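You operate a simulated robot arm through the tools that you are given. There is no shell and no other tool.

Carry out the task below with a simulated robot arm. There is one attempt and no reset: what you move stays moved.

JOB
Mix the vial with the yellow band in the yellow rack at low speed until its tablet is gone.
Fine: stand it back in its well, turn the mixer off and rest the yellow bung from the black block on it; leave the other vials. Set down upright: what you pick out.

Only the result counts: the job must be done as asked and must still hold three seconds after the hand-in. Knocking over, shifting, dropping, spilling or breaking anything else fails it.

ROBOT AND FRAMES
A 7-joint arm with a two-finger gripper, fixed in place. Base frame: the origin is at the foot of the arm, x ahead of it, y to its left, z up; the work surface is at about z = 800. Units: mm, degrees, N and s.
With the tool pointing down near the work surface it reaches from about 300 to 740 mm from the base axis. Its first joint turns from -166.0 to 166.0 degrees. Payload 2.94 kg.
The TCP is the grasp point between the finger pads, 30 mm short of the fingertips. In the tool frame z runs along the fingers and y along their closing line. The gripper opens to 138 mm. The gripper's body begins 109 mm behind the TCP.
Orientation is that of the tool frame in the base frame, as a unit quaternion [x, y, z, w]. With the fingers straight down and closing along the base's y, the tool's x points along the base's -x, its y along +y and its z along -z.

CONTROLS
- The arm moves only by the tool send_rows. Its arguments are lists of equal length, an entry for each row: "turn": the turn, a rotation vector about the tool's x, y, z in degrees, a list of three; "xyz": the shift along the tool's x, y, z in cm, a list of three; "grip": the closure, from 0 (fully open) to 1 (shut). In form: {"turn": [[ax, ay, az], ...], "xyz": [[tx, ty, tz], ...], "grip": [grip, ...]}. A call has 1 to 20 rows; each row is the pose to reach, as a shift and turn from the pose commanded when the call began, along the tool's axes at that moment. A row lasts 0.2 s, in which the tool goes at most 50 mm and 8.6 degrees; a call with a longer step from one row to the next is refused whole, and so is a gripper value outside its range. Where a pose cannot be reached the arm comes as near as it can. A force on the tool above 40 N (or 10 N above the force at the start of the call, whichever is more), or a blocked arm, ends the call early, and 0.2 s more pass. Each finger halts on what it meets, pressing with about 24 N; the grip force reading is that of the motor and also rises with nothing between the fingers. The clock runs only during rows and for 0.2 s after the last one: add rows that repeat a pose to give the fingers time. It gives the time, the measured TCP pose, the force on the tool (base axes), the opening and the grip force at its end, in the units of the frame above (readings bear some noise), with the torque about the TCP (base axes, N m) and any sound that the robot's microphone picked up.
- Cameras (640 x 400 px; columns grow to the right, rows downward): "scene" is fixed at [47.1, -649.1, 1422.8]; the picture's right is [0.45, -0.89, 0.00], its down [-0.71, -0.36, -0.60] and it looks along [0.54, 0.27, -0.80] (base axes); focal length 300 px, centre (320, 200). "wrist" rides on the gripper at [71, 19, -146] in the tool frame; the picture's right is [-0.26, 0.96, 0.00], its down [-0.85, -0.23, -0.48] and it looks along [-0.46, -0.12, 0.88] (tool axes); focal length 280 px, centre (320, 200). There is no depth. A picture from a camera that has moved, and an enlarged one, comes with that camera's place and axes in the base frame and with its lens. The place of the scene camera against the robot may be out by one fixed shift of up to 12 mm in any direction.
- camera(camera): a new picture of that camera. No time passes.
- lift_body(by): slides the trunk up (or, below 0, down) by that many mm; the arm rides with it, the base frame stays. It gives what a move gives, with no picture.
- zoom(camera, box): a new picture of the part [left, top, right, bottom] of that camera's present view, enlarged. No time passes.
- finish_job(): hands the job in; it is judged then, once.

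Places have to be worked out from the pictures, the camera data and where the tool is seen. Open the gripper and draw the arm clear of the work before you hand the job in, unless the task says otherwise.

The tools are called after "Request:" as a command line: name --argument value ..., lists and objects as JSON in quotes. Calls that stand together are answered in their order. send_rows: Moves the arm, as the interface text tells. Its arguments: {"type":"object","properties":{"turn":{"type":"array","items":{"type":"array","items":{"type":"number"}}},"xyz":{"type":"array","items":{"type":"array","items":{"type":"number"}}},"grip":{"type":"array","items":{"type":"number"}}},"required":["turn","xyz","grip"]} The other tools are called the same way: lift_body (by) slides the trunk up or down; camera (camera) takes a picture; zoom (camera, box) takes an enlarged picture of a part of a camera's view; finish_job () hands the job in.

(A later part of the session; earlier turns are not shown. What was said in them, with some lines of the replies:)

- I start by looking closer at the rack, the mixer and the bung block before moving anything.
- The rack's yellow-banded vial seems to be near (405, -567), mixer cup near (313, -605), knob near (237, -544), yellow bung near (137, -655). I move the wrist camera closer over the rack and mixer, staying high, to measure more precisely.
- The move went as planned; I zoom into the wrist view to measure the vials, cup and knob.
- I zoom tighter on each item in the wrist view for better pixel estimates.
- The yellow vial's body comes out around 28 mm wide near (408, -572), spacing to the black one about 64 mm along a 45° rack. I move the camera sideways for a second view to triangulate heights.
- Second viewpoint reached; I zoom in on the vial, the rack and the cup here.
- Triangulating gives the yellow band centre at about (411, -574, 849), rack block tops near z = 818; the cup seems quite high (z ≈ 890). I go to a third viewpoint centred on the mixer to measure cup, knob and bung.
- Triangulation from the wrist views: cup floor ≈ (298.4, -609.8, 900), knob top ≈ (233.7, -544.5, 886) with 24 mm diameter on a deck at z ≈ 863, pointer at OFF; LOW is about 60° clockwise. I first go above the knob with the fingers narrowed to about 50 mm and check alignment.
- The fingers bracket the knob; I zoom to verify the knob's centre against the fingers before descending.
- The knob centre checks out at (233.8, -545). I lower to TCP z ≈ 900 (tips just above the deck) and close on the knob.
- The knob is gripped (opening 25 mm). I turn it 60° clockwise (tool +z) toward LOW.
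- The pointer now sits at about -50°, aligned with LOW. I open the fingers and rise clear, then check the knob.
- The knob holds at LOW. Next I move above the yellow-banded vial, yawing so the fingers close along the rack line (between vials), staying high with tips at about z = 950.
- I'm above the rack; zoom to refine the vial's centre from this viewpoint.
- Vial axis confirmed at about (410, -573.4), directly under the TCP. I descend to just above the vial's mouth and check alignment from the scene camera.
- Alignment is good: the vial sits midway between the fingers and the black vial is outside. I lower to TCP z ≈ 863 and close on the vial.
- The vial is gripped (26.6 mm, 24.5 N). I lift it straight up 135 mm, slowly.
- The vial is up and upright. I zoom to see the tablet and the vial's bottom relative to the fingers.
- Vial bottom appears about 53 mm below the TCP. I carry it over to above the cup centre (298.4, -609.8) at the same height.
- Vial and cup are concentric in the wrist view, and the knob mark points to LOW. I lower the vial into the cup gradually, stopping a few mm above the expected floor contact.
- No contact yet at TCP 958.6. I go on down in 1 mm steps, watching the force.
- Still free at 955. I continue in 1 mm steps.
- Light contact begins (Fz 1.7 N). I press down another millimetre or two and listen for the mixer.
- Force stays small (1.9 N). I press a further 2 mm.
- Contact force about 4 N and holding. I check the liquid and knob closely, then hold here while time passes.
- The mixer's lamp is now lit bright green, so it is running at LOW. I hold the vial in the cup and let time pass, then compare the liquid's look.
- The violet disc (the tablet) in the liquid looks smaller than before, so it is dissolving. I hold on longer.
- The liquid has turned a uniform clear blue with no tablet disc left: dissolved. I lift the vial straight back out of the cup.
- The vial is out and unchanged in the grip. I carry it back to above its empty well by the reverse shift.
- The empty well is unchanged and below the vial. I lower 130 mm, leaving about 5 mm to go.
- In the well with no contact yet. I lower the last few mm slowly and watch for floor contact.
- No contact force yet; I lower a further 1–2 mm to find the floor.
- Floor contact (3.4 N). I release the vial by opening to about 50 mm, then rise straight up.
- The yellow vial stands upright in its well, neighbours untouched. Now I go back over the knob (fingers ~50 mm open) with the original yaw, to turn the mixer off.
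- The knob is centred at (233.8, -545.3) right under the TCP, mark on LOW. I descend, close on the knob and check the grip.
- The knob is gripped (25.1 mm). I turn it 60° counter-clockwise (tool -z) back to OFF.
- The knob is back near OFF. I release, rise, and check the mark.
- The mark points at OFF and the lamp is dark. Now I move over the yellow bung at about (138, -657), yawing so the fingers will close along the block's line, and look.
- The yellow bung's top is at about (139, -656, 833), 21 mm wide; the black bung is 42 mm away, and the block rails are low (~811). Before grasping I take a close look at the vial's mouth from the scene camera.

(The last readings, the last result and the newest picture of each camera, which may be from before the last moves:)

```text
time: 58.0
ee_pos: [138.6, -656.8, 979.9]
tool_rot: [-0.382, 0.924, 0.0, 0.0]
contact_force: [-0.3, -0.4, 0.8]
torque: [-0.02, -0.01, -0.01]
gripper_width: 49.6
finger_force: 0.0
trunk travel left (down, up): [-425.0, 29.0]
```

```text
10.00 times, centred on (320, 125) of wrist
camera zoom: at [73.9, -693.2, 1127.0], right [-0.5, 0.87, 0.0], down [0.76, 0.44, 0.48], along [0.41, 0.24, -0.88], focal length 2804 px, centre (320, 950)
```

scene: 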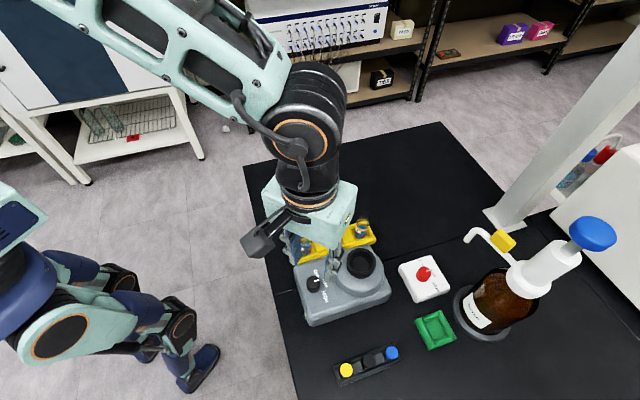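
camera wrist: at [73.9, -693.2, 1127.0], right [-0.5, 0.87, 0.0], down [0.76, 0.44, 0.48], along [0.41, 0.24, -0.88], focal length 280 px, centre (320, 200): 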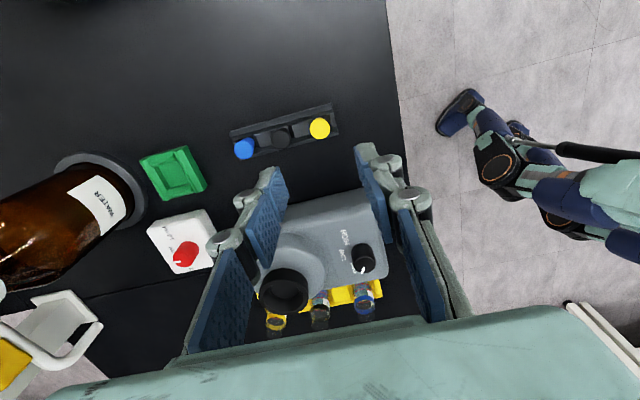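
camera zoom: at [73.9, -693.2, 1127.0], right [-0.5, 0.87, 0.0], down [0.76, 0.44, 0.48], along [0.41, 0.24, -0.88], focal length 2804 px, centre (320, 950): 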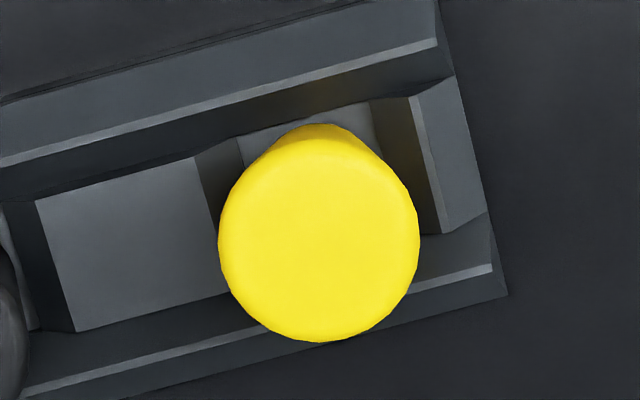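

The vial has a narrower neck above the band. The bung centre sits 1.6 mm toward the mixer from the TCP line, so I shift by that, narrow the fingers to about 32 mm and go down to just above the bung to check.

Request:
send_rows --turn '[[0, 0, 0], [0, 0, 0], [0, 0, 0], [0, 0, 0], [0, 0, 0], [0, 0, 0], [0, 0, 0]]' --xyz '[[-0.16, 0, 2.5], [-0.16, 0, 5], [-0.16, 0, 7.5], [-0.16, 0, 9.5], [-0.16, 0, 10.6], [-0.16, 0, 10.6], [-0.16, 0, 10.6]]' --grip '[0.77, 0.77, 0.77, 0.77, 0.77, 0.77, 0.77]'

Request:
camera --camera "wrist"

Request:
zoom --camera "wrist" --box '[270, 120, 370, 200]'

Request:
zoom --camera "scene" --box '[310, 320, 410, 400]'

```text
time: 59.6
ee_pos: [139.2, -655.5, 874.7]
tool_rot: [-0.383, 0.924, 0.0, 0.0]
contact_force: [0.1, 0.2, 0.6]
torque: [-0.02, 0.02, -0.01]
gripper_width: 31.9
finger_force: 0.1
trunk travel left (down, up): [-425.0, 29.0]
```

```text
taken
camera wrist: at [75.2, -692.6, 1021.4], right [-0.5, 0.87, 0.0], down [0.76, 0.44, 0.48], along [0.41, 0.24, -0.88], focal length 280 px, centre (320, 200)
```

wrist: 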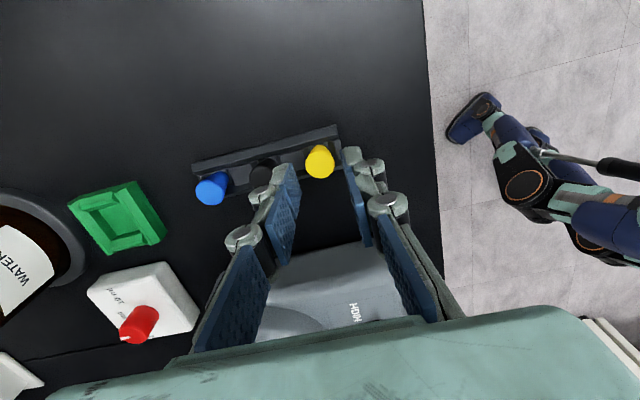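

```text
5.00 times, centred on (320, 160) of wrist
camera zoom: at [75.2, -692.6, 1021.4], right [-0.5, 0.87, 0.0], down [0.76, 0.44, 0.48], along [0.41, 0.24, -0.88], focal length 1402 px, centre (320, 400)
```

zoom: 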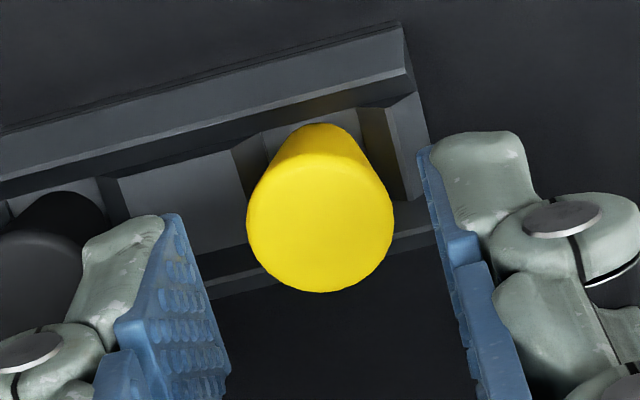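

```text
5.00 times, centred on (360, 360) of scene
camera zoom: at [47.1, -649.1, 1422.8], right [0.45, -0.89, 0.0], down [-0.71, -0.36, -0.6], along [0.54, 0.27, -0.8], focal length 1498 px, centre (120, -600)
```

zoom: 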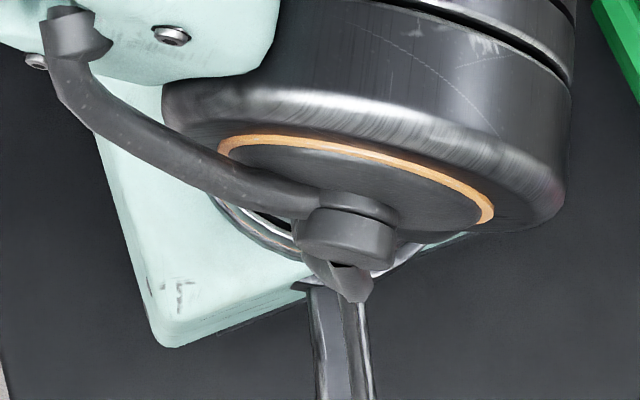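

The bung is centred between the fingers; its sides taper downward. I lower to TCP z ≈ 850 (tips about 820, above the rails) and close.

Request:
send_rows --turn '[[0, 0, 0], [0, 0, 0], [0, 0, 0], [0, 0, 0], [0, 0, 0], [0, 0, 0], [0, 0, 0], [0, 0, 0]]' --xyz '[[0, 0, 1.0], [0, 0, 1.9], [0, 0, 2.45], [0, 0, 2.45], [0, 0, 2.45], [0, 0, 2.45], [0, 0, 2.45], [0, 0, 2.45]]' --grip '[0.77, 0.77, 0.77, 0.77, 0.85, 0.95, 1, 1]'

Request:
zoom --camera "wrist" --box '[270, 120, 370, 200]'

```text
time: 61.4
ee_pos: [139.6, -654.7, 850.0]
tool_rot: [-0.383, 0.924, 0.0, 0.0]
contact_force: [-0.1, 0.0, -0.7]
torque: [0.01, -0.02, 0.01]
gripper_width: 15.7
finger_force: 24.2
trunk travel left (down, up): [-425.0, 29.0]
```

```text
5.00 times, centred on (320, 160) of wrist
camera zoom: at [75.4, -692.6, 996.6], right [-0.5, 0.87, 0.0], down [0.76, 0.44, 0.48], along [0.41, 0.24, -0.88], focal length 1402 px, centre (320, 400)
```

zoom: 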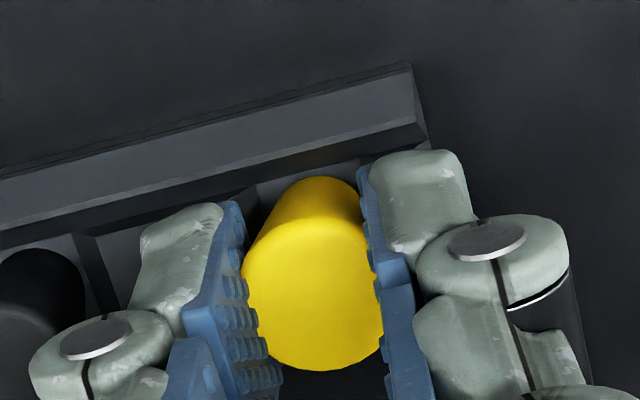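

Gripped at 15.7 mm with 24 N. I lift slowly and check the bung comes up straight.

Request:
send_rows --turn '[[0, 0, 0], [0, 0, 0], [0, 0, 0], [0, 0, 0], [0, 0, 0], [0, 0, 0], [0, 0, 0], [0, 0, 0]]' --xyz '[[0, 0, -0.3], [0, 0, -0.8], [0, 0, -1.6], [0, 0, -2.6], [0, 0, -3.8], [0, 0, -5.0], [0, 0, -6.0], [0, 0, -6.0]]' --grip '[1, 1, 1, 1, 1, 1, 1, 1]'

Request:
camera --camera "wrist"

Request:
zoom --camera "wrist" --box '[270, 120, 370, 220]'

Request:
zoom --camera "scene" --box '[300, 300, 420, 400]'

```text
time: 63.2
ee_pos: [139.5, -655.0, 911.5]
tool_rot: [-0.383, 0.924, -0.001, 0.0]
contact_force: [0.0, -0.1, 0.4]
torque: [0.0, 0.0, 0.01]
gripper_width: 16.0
finger_force: 24.3
trunk travel left (down, up): [-425.0, 29.0]
```

```text
taken
camera wrist: at [75.2, -692.3, 1057.0], right [-0.5, 0.87, 0.0], down [0.76, 0.44, 0.48], along [0.41, 0.24, -0.88], focal length 280 px, centre (320, 200)
```

wrist: 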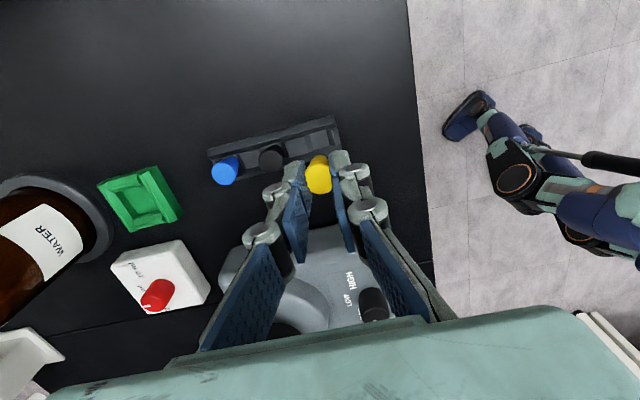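

```text
4.00 times, centred on (320, 170) of wrist
camera zoom: at [75.2, -692.3, 1057.0], right [-0.5, 0.87, 0.0], down [0.76, 0.44, 0.48], along [0.41, 0.24, -0.88], focal length 1122 px, centre (320, 320)
```

zoom: 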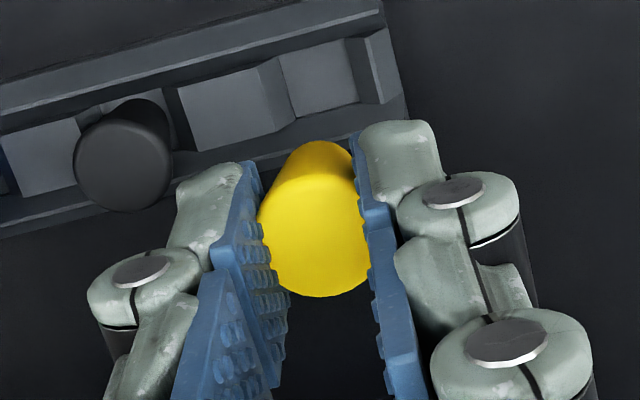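

```text
4.00 times, centred on (360, 350) of scene
camera zoom: at [47.1, -649.1, 1422.8], right [0.45, -0.89, 0.0], down [-0.71, -0.36, -0.6], along [0.54, 0.27, -0.8], focal length 1199 px, centre (160, -400)
```

zoom: 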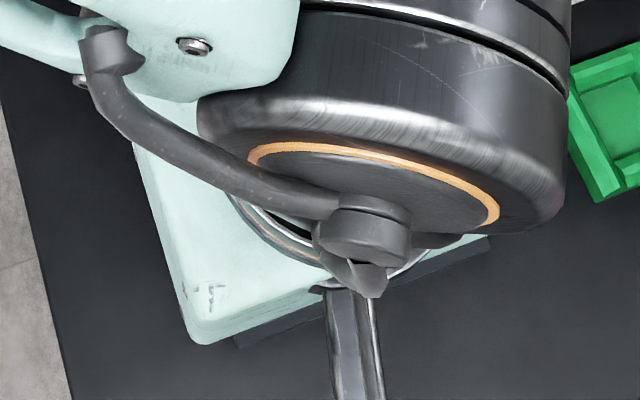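

The bung is lifted clear and the block is undisturbed. I zoom in to check whether the bung is straight in the grip.

Request:
zoom --camera "wrist" --box '[295, 145, 345, 200]'

Request:
zoom --camera "wrist" --box '[200, 100, 350, 190]'

```text
7.27 times, centred on (320, 172) of wrist
camera zoom: at [75.2, -692.3, 1057.0], right [-0.5, 0.87, 0.0], down [0.76, 0.44, 0.48], along [0.41, 0.24, -0.88], focal length 2039 px, centre (320, 400)
```

zoom: 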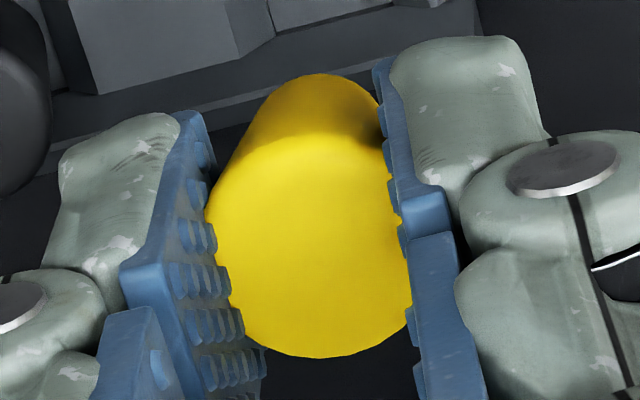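

```text
4.27 times, centred on (275, 145) of wrist
camera zoom: at [75.2, -692.3, 1057.0], right [-0.5, 0.87, 0.0], down [0.76, 0.44, 0.48], along [0.41, 0.24, -0.88], focal length 1196 px, centre (512, 435)
```

zoom: 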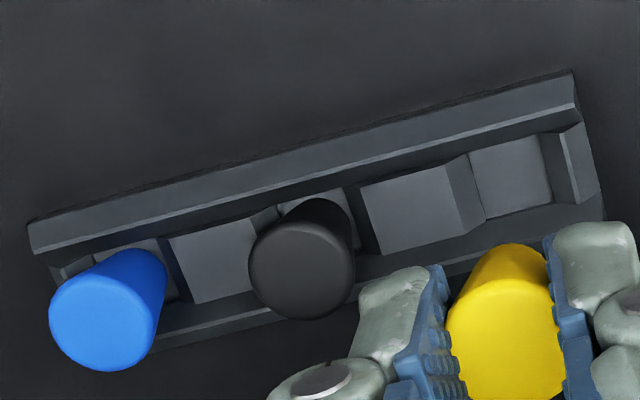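

The bung is held nearly straight, its top about 17 mm and its bottom about 43 mm below the TCP. I raise it to z ≈ 1000 and carry it to above the vial axis (the same commanded xy where the vial was released).

Request:
send_rows --turn '[[0, 0, 0], [0, 0, 0], [0, 0, 0], [0, 0, 0], [0, 0, 0], [0, 0, 0], [0, 0, 0], [0, 0, 0], [0, 0, 0], [0, 0, 0], [0, 0, 0], [0, 0, 0], [0, 0, 0], [0, 0, 0], [0, 0, 0], [0, 0, 0], [0, 0, 0]]' --xyz '[[0, 0, -2], [0, 0, -4.5], [0, 0, -7], [0, 0, -9], [-1, -0.54, -9], [-3, -1.61, -9], [-5.6, -3.01, -9], [-8.4, -4.51, -9], [-11.2, -6.02, -9], [-14, -7.52, -9], [-16.8, -9.03, -9], [-19.6, -10.53, -9], [-22.2, -11.93, -9], [-24.2, -13.0, -9], [-25.01, -13.44, -9], [-25.01, -13.44, -9], [-25.01, -13.44, -9]]' --grip '[1, 1, 1, 1, 1, 1, 1, 1, 1, 1, 1, 1, 1, 1, 1, 1, 1]'

Request:
camera --camera "wrist"

Request:
zoom --camera "wrist" --box '[280, 100, 360, 200]'

Request:
zoom --camera "scene" --box '[310, 160, 410, 260]'

```text
time: 66.8
ee_pos: [412.4, -575.1, 999.1]
tool_rot: [-0.383, 0.924, 0.0, 0.0]
contact_force: [-0.2, -0.1, 0.6]
torque: [0.0, 0.01, -0.01]
gripper_width: 15.7
finger_force: 23.3
trunk travel left (down, up): [-425.0, 29.0]
```

```text
taken
camera wrist: at [348.0, -611.2, 1146.6], right [-0.5, 0.87, 0.0], down [0.76, 0.44, 0.48], along [0.41, 0.24, -0.88], focal length 280 px, centre (320, 200)
```

wrist: 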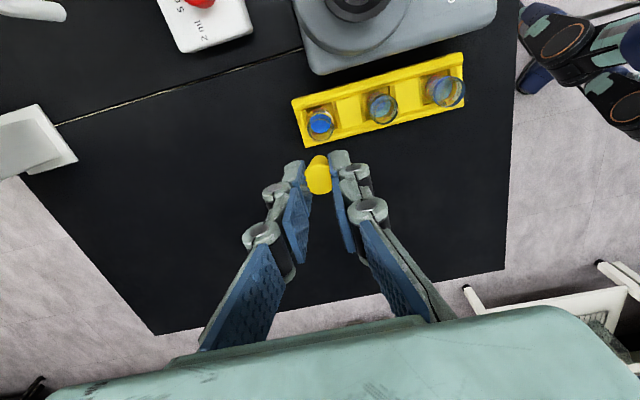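

```text
4.00 times, centred on (320, 150) of wrist
camera zoom: at [348.0, -611.2, 1146.6], right [-0.5, 0.87, 0.0], down [0.76, 0.44, 0.48], along [0.41, 0.24, -0.88], focal length 1122 px, centre (320, 400)
```

zoom: 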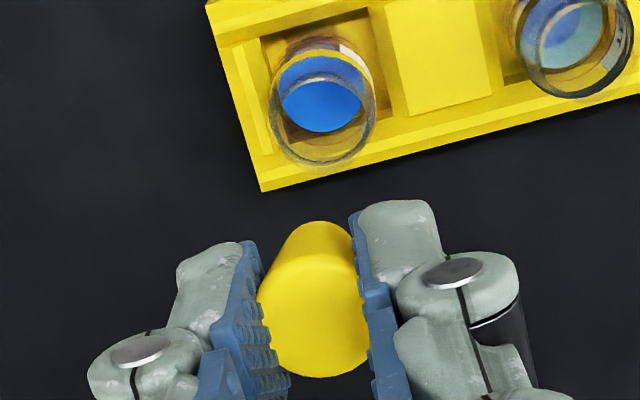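

```text
4.00 times, centred on (360, 210) of scene
camera zoom: at [47.1, -649.1, 1422.8], right [0.45, -0.89, 0.0], down [-0.71, -0.36, -0.6], along [0.54, 0.27, -0.8], focal length 1199 px, centre (160, 160)
```

zoom: 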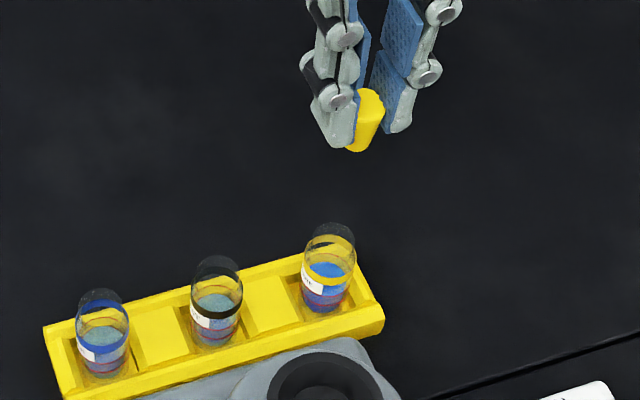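

The vial lies right below (body centre within ~0.5 mm of the TCP line). I zoom on the neck and on the bung for a finer comparison.

Request:
zoom --camera "wrist" --box '[300, 100, 345, 145]'

Request:
zoom --camera "scene" --box '[380, 170, 340, 215]'

Request:
zoom --camera "scene" --box '[345, 205, 385, 245]'

Request:
zoom --camera "scene" --box '[345, 170, 385, 210]'

```text
8.89 times, centred on (322, 122) of wrist
camera zoom: at [348.0, -611.2, 1146.6], right [-0.5, 0.87, 0.0], down [0.76, 0.44, 0.48], along [0.41, 0.24, -0.88], focal length 2492 px, centre (298, 889)
```

zoom: 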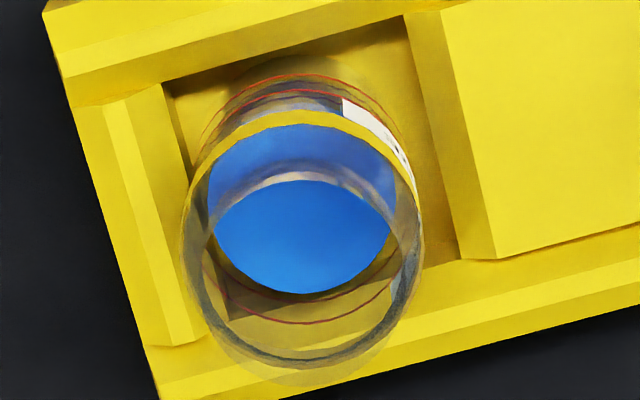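

```text
refused: the box must be [left, top, right, bottom]
```

```text
10.00 times, centred on (365, 225) of scene
camera zoom: at [47.1, -649.1, 1422.8], right [0.45, -0.89, 0.0], down [-0.71, -0.36, -0.6], along [0.54, 0.27, -0.8], focal length 2997 px, centre (-130, -50)
```

zoom: 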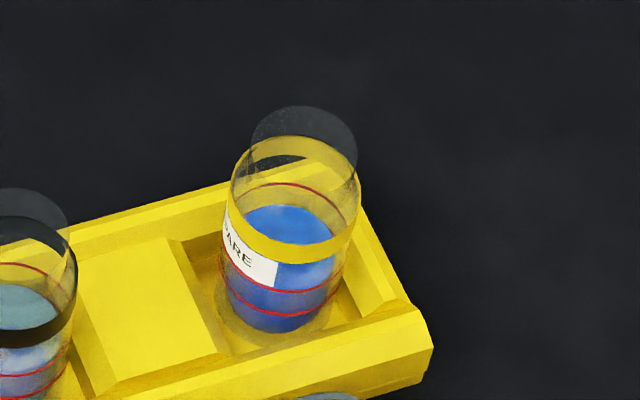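

```text
10.00 times, centred on (365, 190) of scene
camera zoom: at [47.1, -649.1, 1422.8], right [0.45, -0.89, 0.0], down [-0.71, -0.36, -0.6], along [0.54, 0.27, -0.8], focal length 2997 px, centre (-130, 300)
```

zoom: 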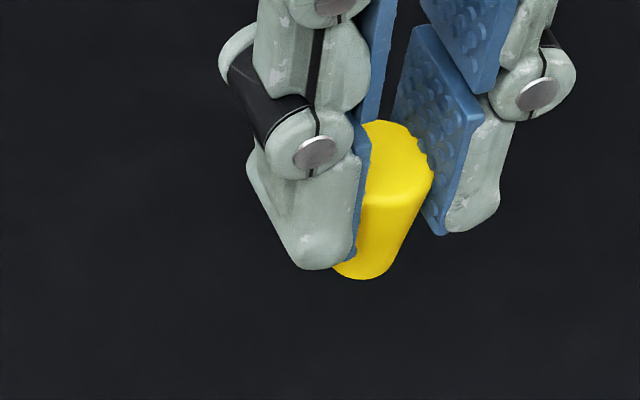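

Both cameras agree: neck rim at z ≈ 872 centred under the TCP, bung upright. I descend to TCP ≈ 922 (bung bottom a few mm above the rim) and check.

Request:
send_rows --turn '[[0, 0, 0], [0, 0, 0], [0, 0, 0], [0, 0, 0], [0, 0, 0], [0, 0, 0], [0, 0, 0]]' --xyz '[[0, 0, 1.5], [0, 0, 3.2], [0, 0, 5.0], [0, 0, 6.5], [0, 0, 7.5], [0, 0, 7.8], [0, 0, 7.8]]' --grip '[1, 1, 1, 1, 1, 1, 1]'

Request:
zoom --camera "scene" --box '[340, 190, 390, 240]'

Request:
zoom --camera "wrist" --box '[280, 120, 360, 200]'

```text
time: 68.4
ee_pos: [411.2, -573.1, 923.0]
tool_rot: [-0.383, 0.924, 0.0, 0.0]
contact_force: [0.5, 0.4, -1.1]
torque: [0.01, 0.02, -0.01]
gripper_width: 15.8
finger_force: 24.1
trunk travel left (down, up): [-425.0, 29.0]
```

```text
8.00 times, centred on (365, 215) of scene
camera zoom: at [47.1, -649.1, 1422.8], right [0.45, -0.89, 0.0], down [-0.71, -0.36, -0.6], along [0.54, 0.27, -0.8], focal length 2397 px, centre (-40, 80)
```

zoom: 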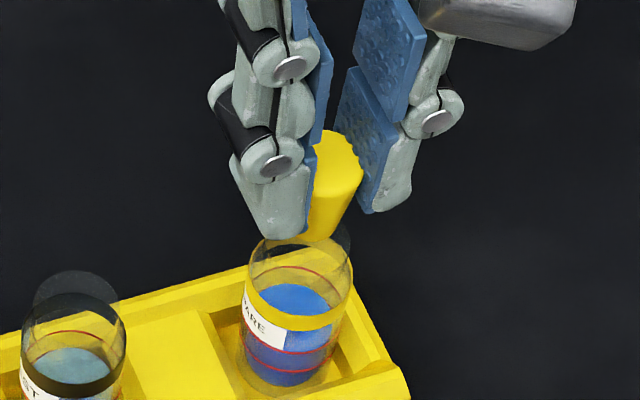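

```text
5.00 times, centred on (320, 160) of wrist
camera zoom: at [347.7, -610.7, 1068.7], right [-0.5, 0.87, 0.0], down [0.76, 0.44, 0.48], along [0.41, 0.24, -0.88], focal length 1402 px, centre (320, 400)
```

zoom: 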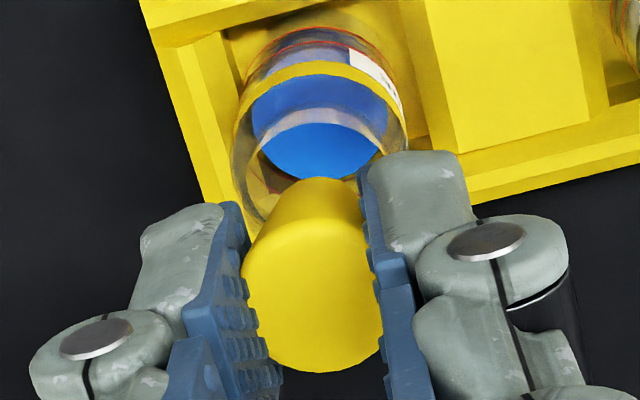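

Bung bottom is roughly 8–10 mm above the rim. I zoom in further to compare their lateral positions.

Request:
zoom --camera "scene" --box '[350, 203, 380, 233]'

Request:
zoom --camera "wrist" --box '[300, 130, 345, 175]'

```text
13.33 times, centred on (365, 218) of scene
camera zoom: at [47.1, -649.1, 1422.8], right [0.45, -0.89, 0.0], down [-0.71, -0.36, -0.6], along [0.54, 0.27, -0.8], focal length 3995 px, centre (-280, -40)
```

zoom: 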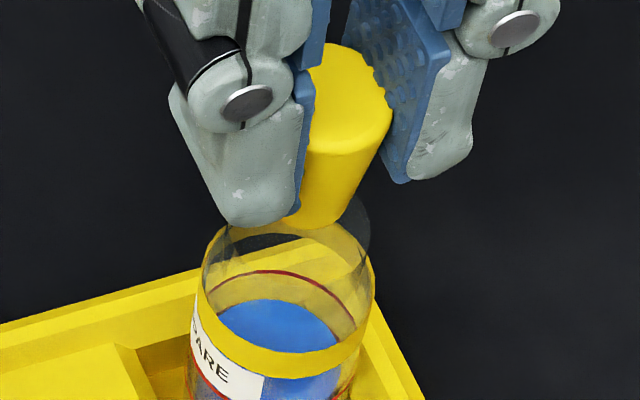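

```text
8.89 times, centred on (322, 152) of wrist
camera zoom: at [347.7, -610.7, 1068.7], right [-0.5, 0.87, 0.0], down [0.76, 0.44, 0.48], along [0.41, 0.24, -0.88], focal length 2492 px, centre (298, 622)
```

zoom: 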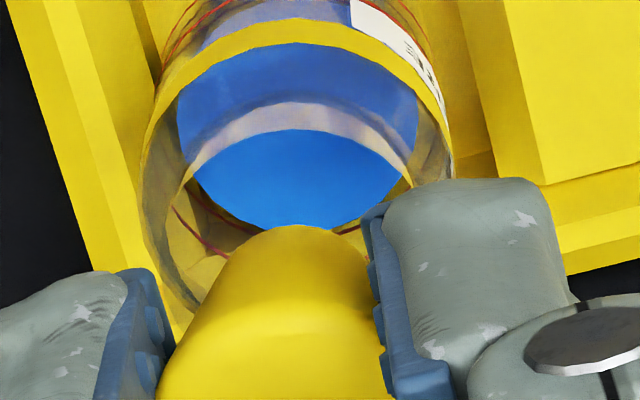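

Lateral alignment is within about half a millimetre. I lower in small steps, watching for contact force.

Request:
send_rows --turn '[[0, 0, 0], [0, 0, 0], [0, 0, 0], [0, 0, 0], [0, 0, 0], [0, 0, 0]]' --xyz '[[0, 0, 0.2], [0, 0, 0.4], [0, 0, 0.6], [0, 0, 0.8], [0, 0, 1.0], [0, 0, 1.0]]' --grip '[1, 1, 1, 1, 1, 1]'

Request:
zoom --camera "scene" --box '[350, 203, 380, 233]'

```text
time: 69.8
ee_pos: [411.9, -571.7, 912.6]
tool_rot: [-0.383, 0.924, 0.0, -0.001]
contact_force: [0.1, -0.7, -0.4]
torque: [-0.01, 0.01, 0.0]
gripper_width: 15.8
finger_force: 23.9
trunk travel left (down, up): [-425.0, 29.0]
```

```text
13.33 times, centred on (365, 218) of scene
camera zoom: at [47.1, -649.1, 1422.8], right [0.45, -0.89, 0.0], down [-0.71, -0.36, -0.6], along [0.54, 0.27, -0.8], focal length 3995 px, centre (-280, -40)
```

zoom: 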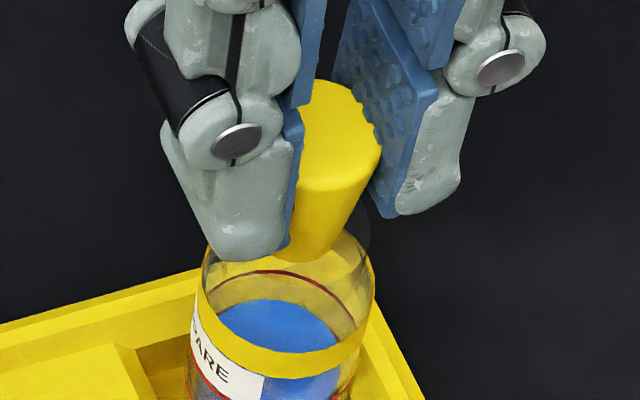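

No contact yet; the bung's tip is about at rim level. I continue 1 mm at a time, keeping fingertips above the rim.

Request:
send_rows --turn '[[0, 0, 0], [0, 0, 0], [0, 0, 0], [0, 0, 0], [0, 0, 0]]' --xyz '[[0, 0, 0.1], [0, 0, 0.2], [0, 0, 0.3], [0, 0, 0.4], [0, 0, 0.4]]' --grip '[1, 1, 1, 1, 1]'

Request:
zoom --camera "scene" --box '[350, 203, 380, 233]'

Request:
zoom --camera "wrist" --box '[290, 130, 350, 190]'

```text
time: 71.0
ee_pos: [412.5, -572.6, 908.3]
tool_rot: [-0.382, 0.924, 0.0, 0.0]
contact_force: [-0.2, 0.2, 0.9]
torque: [0.05, 0.0, -0.01]
gripper_width: 15.4
finger_force: 23.7
trunk travel left (down, up): [-425.0, 29.0]
```

```text
13.33 times, centred on (365, 218) of scene
camera zoom: at [47.1, -649.1, 1422.8], right [0.45, -0.89, 0.0], down [-0.71, -0.36, -0.6], along [0.54, 0.27, -0.8], focal length 3995 px, centre (-280, -40)
```

zoom: 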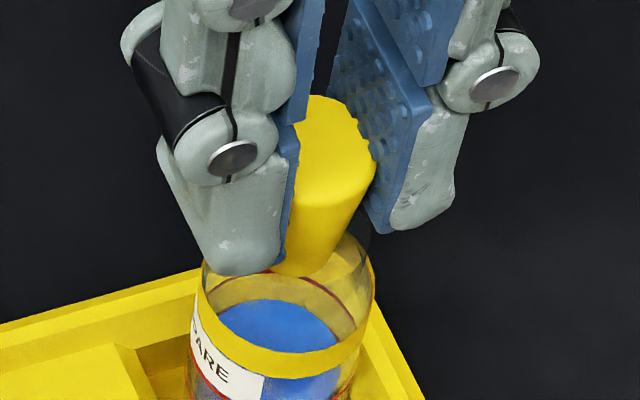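

```text
6.67 times, centred on (320, 160) of wrist
camera zoom: at [347.2, -610.2, 1054.7], right [-0.5, 0.87, 0.0], down [0.76, 0.44, 0.48], along [0.41, 0.24, -0.88], focal length 1869 px, centre (320, 467)
```

zoom: 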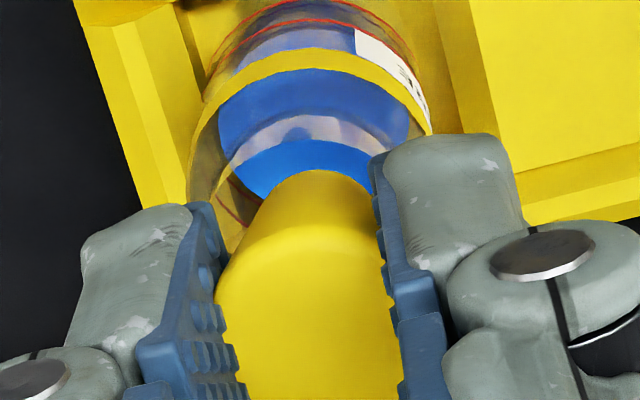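

Bung tip appears to be entering the neck, force still ~1 N. I lower 3 mm more in 1 mm steps.

Request:
send_rows --turn '[[0, 0, 0], [0, 0, 0], [0, 0, 0], [0, 0, 0]]' --xyz '[[0, 0, 0.1], [0, 0, 0.2], [0, 0, 0.3], [0, 0, 0.3]]' --grip '[1, 1, 1, 1]'

Request:
zoom --camera "scene" --box '[350, 203, 380, 233]'

```text
time: 72.0
ee_pos: [410.1, -572.5, 905.0]
tool_rot: [-0.383, 0.924, -0.002, 0.0]
contact_force: [-0.4, 0.8, 6.7]
torque: [0.01, 0.0, 0.01]
gripper_width: 15.5
finger_force: 24.1
trunk travel left (down, up): [-425.0, 29.0]
```

```text
13.33 times, centred on (365, 218) of scene
camera zoom: at [47.1, -649.1, 1422.8], right [0.45, -0.89, 0.0], down [-0.71, -0.36, -0.6], along [0.54, 0.27, -0.8], focal length 3995 px, centre (-280, -40)
```

zoom: 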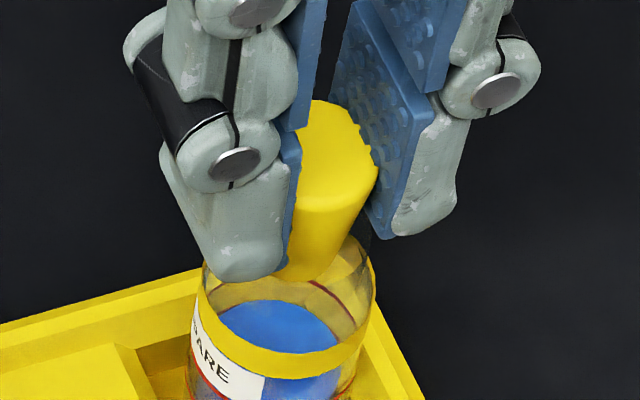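

Firm contact (6.7 N, no torque): the bung sits on the neck. I ease up 1 mm and open the fingers in place, then look before rising.

Request:
send_rows --turn '[[0, 0, 0], [0, 0, 0], [0, 0, 0], [0, 0, 0], [0, 0, 0]]' --xyz '[[0, 0, -0.1], [0, 0, -0.1], [0, 0, -0.1], [0, 0, -0.1], [0, 0, -0.1]]' --grip '[1, 0.85, 0.76, 0.68, 0.68]'

Request:
zoom --camera "scene" --box '[340, 193, 390, 243]'

Request:
zoom --camera "wrist" --box '[280, 120, 360, 200]'

```text
time: 73.2
ee_pos: [410.8, -572.8, 907.0]
tool_rot: [-0.383, 0.924, 0.0, 0.0]
contact_force: [-0.1, 0.4, -0.5]
torque: [0.0, -0.03, -0.03]
gripper_width: 44.0
finger_force: 0.0
trunk travel left (down, up): [-425.0, 29.0]
```

```text
8.00 times, centred on (365, 218) of scene
camera zoom: at [47.1, -649.1, 1422.8], right [0.45, -0.89, 0.0], down [-0.71, -0.36, -0.6], along [0.54, 0.27, -0.8], focal length 2397 px, centre (-40, 56)
```

zoom: 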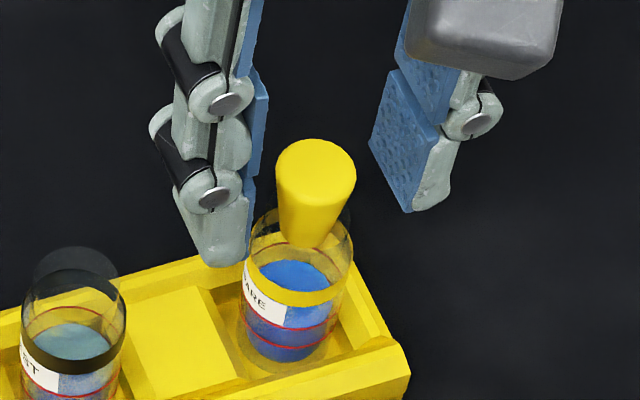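

```text
5.00 times, centred on (320, 160) of wrist
camera zoom: at [347.2, -610.6, 1052.8], right [-0.5, 0.87, 0.0], down [0.76, 0.44, 0.48], along [0.41, 0.24, -0.88], focal length 1402 px, centre (320, 400)
```

zoom: 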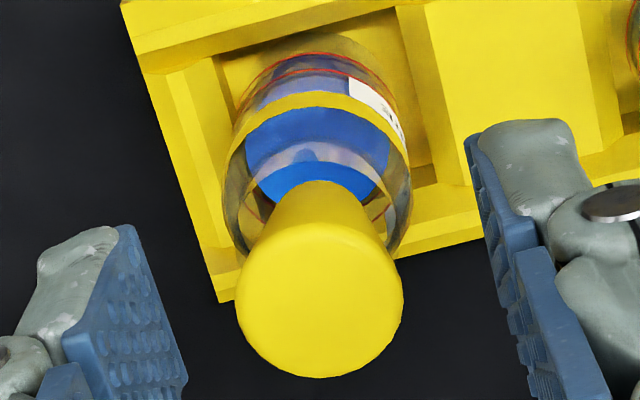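

The bung stands upright in the vial's neck with the fingers clear. I rise straight up slowly.

Request:
send_rows --turn '[[0, 0, 0], [0, 0, 0], [0, 0, 0], [0, 0, 0], [0, 0, 0], [0, 0, 0], [0, 0, 0], [0, 0, 0], [0, 0, 0]]' --xyz '[[0, 0, -0.5], [0, 0, -1.5], [0, 0, -3], [0, 0, -5], [0, 0, -7.5], [0, 0, -10], [0, 0, -12.5], [0, 0, -14], [0, 0, -14]]' --grip '[0.68, 0.68, 0.68, 0.68, 0.68, 0.68, 0.68, 0.68, 0.68]'

Request:
zoom --camera "scene" --box '[300, 190, 400, 260]'

Request:
zoom --camera "wrist" --box '[280, 80, 360, 160]'

```text
time: 75.2
ee_pos: [410.7, -574.4, 1046.5]
tool_rot: [-0.382, 0.924, 0.0, 0.0]
contact_force: [0.8, -0.5, -0.4]
torque: [0.0, -0.02, -0.02]
gripper_width: 44.2
finger_force: 0.2
trunk travel left (down, up): [-425.0, 29.0]
```

```text
5.71 times, centred on (350, 225) of scene
camera zoom: at [47.1, -649.1, 1422.8], right [0.45, -0.89, 0.0], down [-0.71, -0.36, -0.6], along [0.54, 0.27, -0.8], focal length 1712 px, centre (149, 57)
```

zoom: 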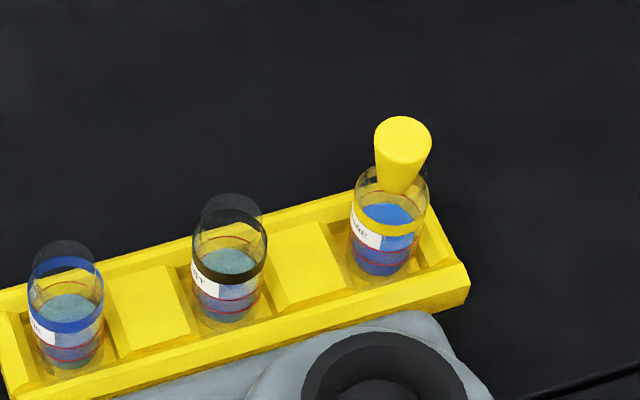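

```text
5.00 times, centred on (320, 120) of wrist
camera zoom: at [347.3, -610.7, 1192.9], right [-0.5, 0.87, 0.0], down [0.76, 0.44, 0.48], along [0.41, 0.24, -0.88], focal length 1402 px, centre (320, 600)
```

zoom: 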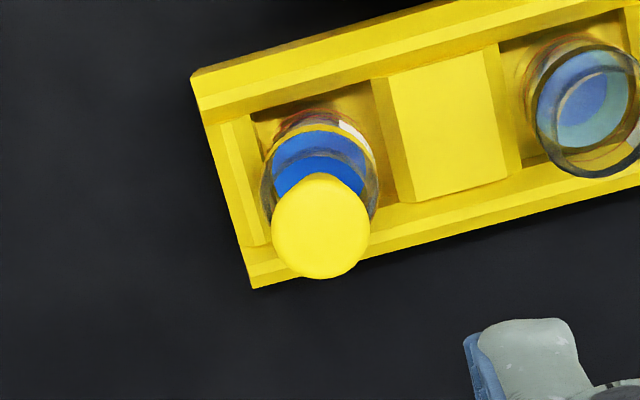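

All looks right. I retreat the arm up and away to near its start pose and open the gripper, then do a final check of everything.

Request:
send_rows --turn '[[0, 0, 5], [0, 0, 10], [0, 0, 15], [0, 0, 20], [0, 0, 25], [0, 0, 30], [0, 0, 35], [0, 0, 40], [0, 0, 45], [0, 0, 45], [0, 0, 45], [0, 0, 45], [0, 0, 45]]' --xyz '[[0.73, 2.41, -1.37], [1.46, 4.82, -2.73], [2.19, 7.23, -4.1], [2.92, 9.64, -5.47], [3.66, 12.06, -6.83], [4.39, 14.47, -8.2], [5.12, 16.88, -9.57], [5.85, 19.29, -10.93], [6.58, 21.7, -12.3], [6.58, 21.7, -12.3], [6.58, 21.7, -12.3], [6.58, 21.7, -12.3], [6.58, 21.7, -12.3]]' --grip '[0.68, 0.68, 0.68, 0.68, 0.68, 0.68, 0.5, 0.3, 0, 0, 0, 0, 0]'

Request:
camera --camera "scene"

Request:
camera --camera "wrist"

Request:
zoom --camera "scene" --box '[280, 200, 400, 320]'

Request:
zoom --camera "scene" --box '[320, 260, 480, 390]'

```text
time: 78.0
ee_pos: [211.4, -466.1, 1168.5]
tool_rot: [-0.001, 1.0, 0.0, 0.0]
contact_force: [-0.8, -0.4, -0.1]
torque: [-0.04, -0.01, 0.0]
gripper_width: 138.1
finger_force: 0.0
trunk travel left (down, up): [-425.0, 29.0]
```

```text
taken
```

scene: 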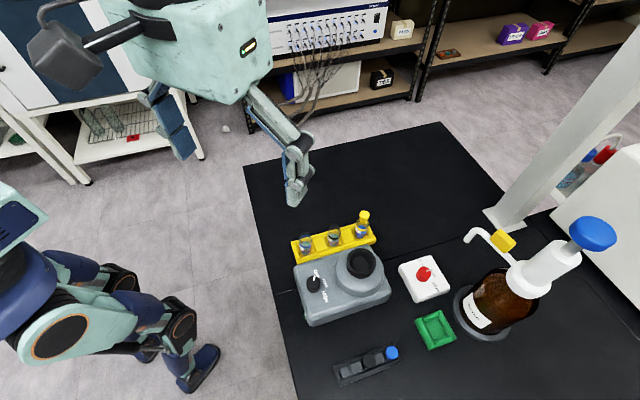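

```text
taken
camera wrist: at [140.8, -447.7, 1315.6], right [0.26, 0.96, 0.0], down [0.85, -0.23, 0.48], along [0.46, -0.12, -0.88], focal length 280 px, centre (320, 200)
```

wrist: 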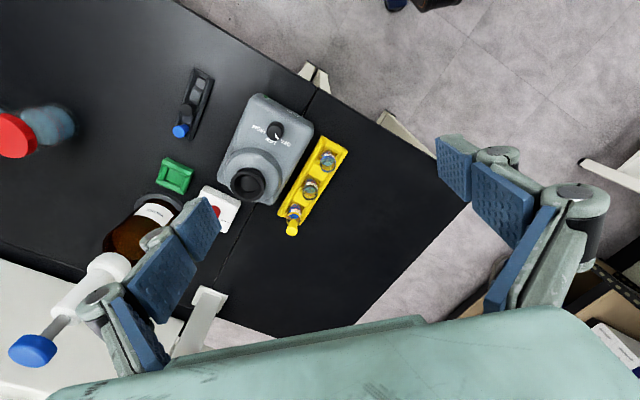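

```text
3.33 times, centred on (340, 260) of scene
camera zoom: at [47.1, -649.1, 1422.8], right [0.45, -0.89, 0.0], down [-0.71, -0.36, -0.6], along [0.54, 0.27, -0.8], focal length 999 px, centre (253, 0)
```

zoom: 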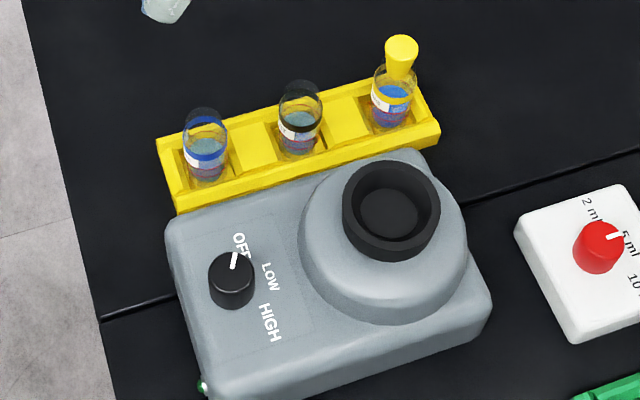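

```text
3.08 times, centred on (400, 325) of scene
camera zoom: at [47.1, -649.1, 1422.8], right [0.45, -0.89, 0.0], down [-0.71, -0.36, -0.6], along [0.54, 0.27, -0.8], focal length 922 px, centre (74, -185)
```

zoom: 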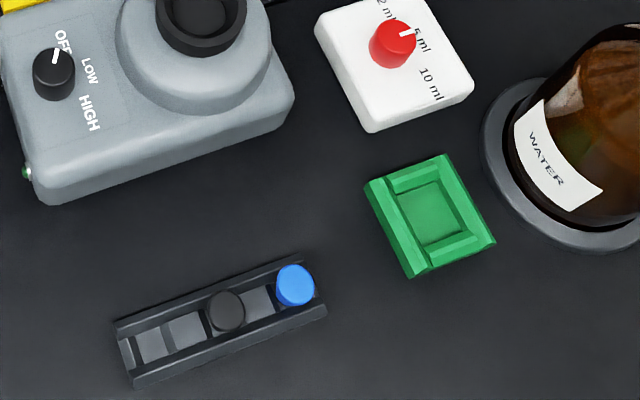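

The knob is at OFF, the other items are in place. One last look at the finished vial for any tablet remnant.

Request:
zoom --camera "scene" --box '[345, 205, 385, 245]'

Request:
zoom --camera "scene" --box '[318, 215, 358, 255]'

```text
10.00 times, centred on (365, 225) of scene
camera zoom: at [47.1, -649.1, 1422.8], right [0.45, -0.89, 0.0], down [-0.71, -0.36, -0.6], along [0.54, 0.27, -0.8], focal length 2997 px, centre (-130, -50)
```

zoom: 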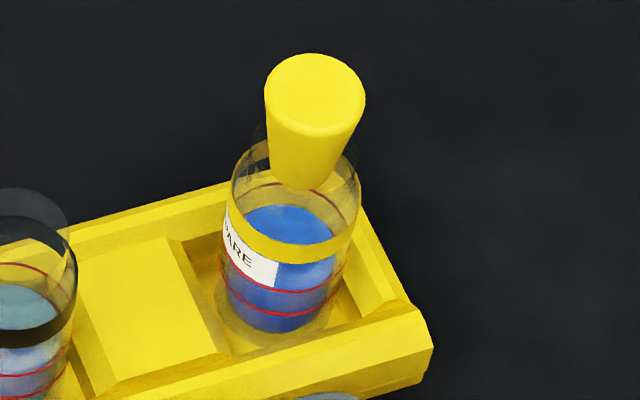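

```text
10.00 times, centred on (338, 235) of scene
camera zoom: at [47.1, -649.1, 1422.8], right [0.45, -0.89, 0.0], down [-0.71, -0.36, -0.6], along [0.54, 0.27, -0.8], focal length 2997 px, centre (140, -150)
```

zoom: 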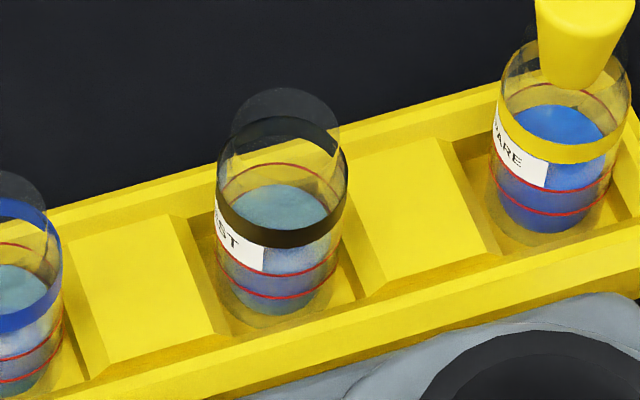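

The yellow-banded vial stands upright in its well with clear, uniformly blue liquid and no tablet. The bung is seated on its neck, the mixer is at OFF with its lamp dark, and the other vials are untouched. The gripper is open and clear, so I hand in the job.

Request:
finish_job

```text
The job is handed in.
```

The job is done and handed in, but the hand-in gave no verdict.

- **Mixing:** I held the yellow-banded vial in the cup at LOW for about nine seconds, until the liquid was an even blue and no tablet could be seen.
- **Vial:** It stands upright in its own well in the yellow rack. The other two vials were not touched.
- **Mixer:** The knob is back at OFF and the lamp is dark.
- **Bung:** The yellow bung from the black block rests upright in the vial's neck.
- **Arm:** The gripper is open and the arm is back near its start position.

In the final pictures everything else on the bench was in place, with nothing knocked over or spilled.
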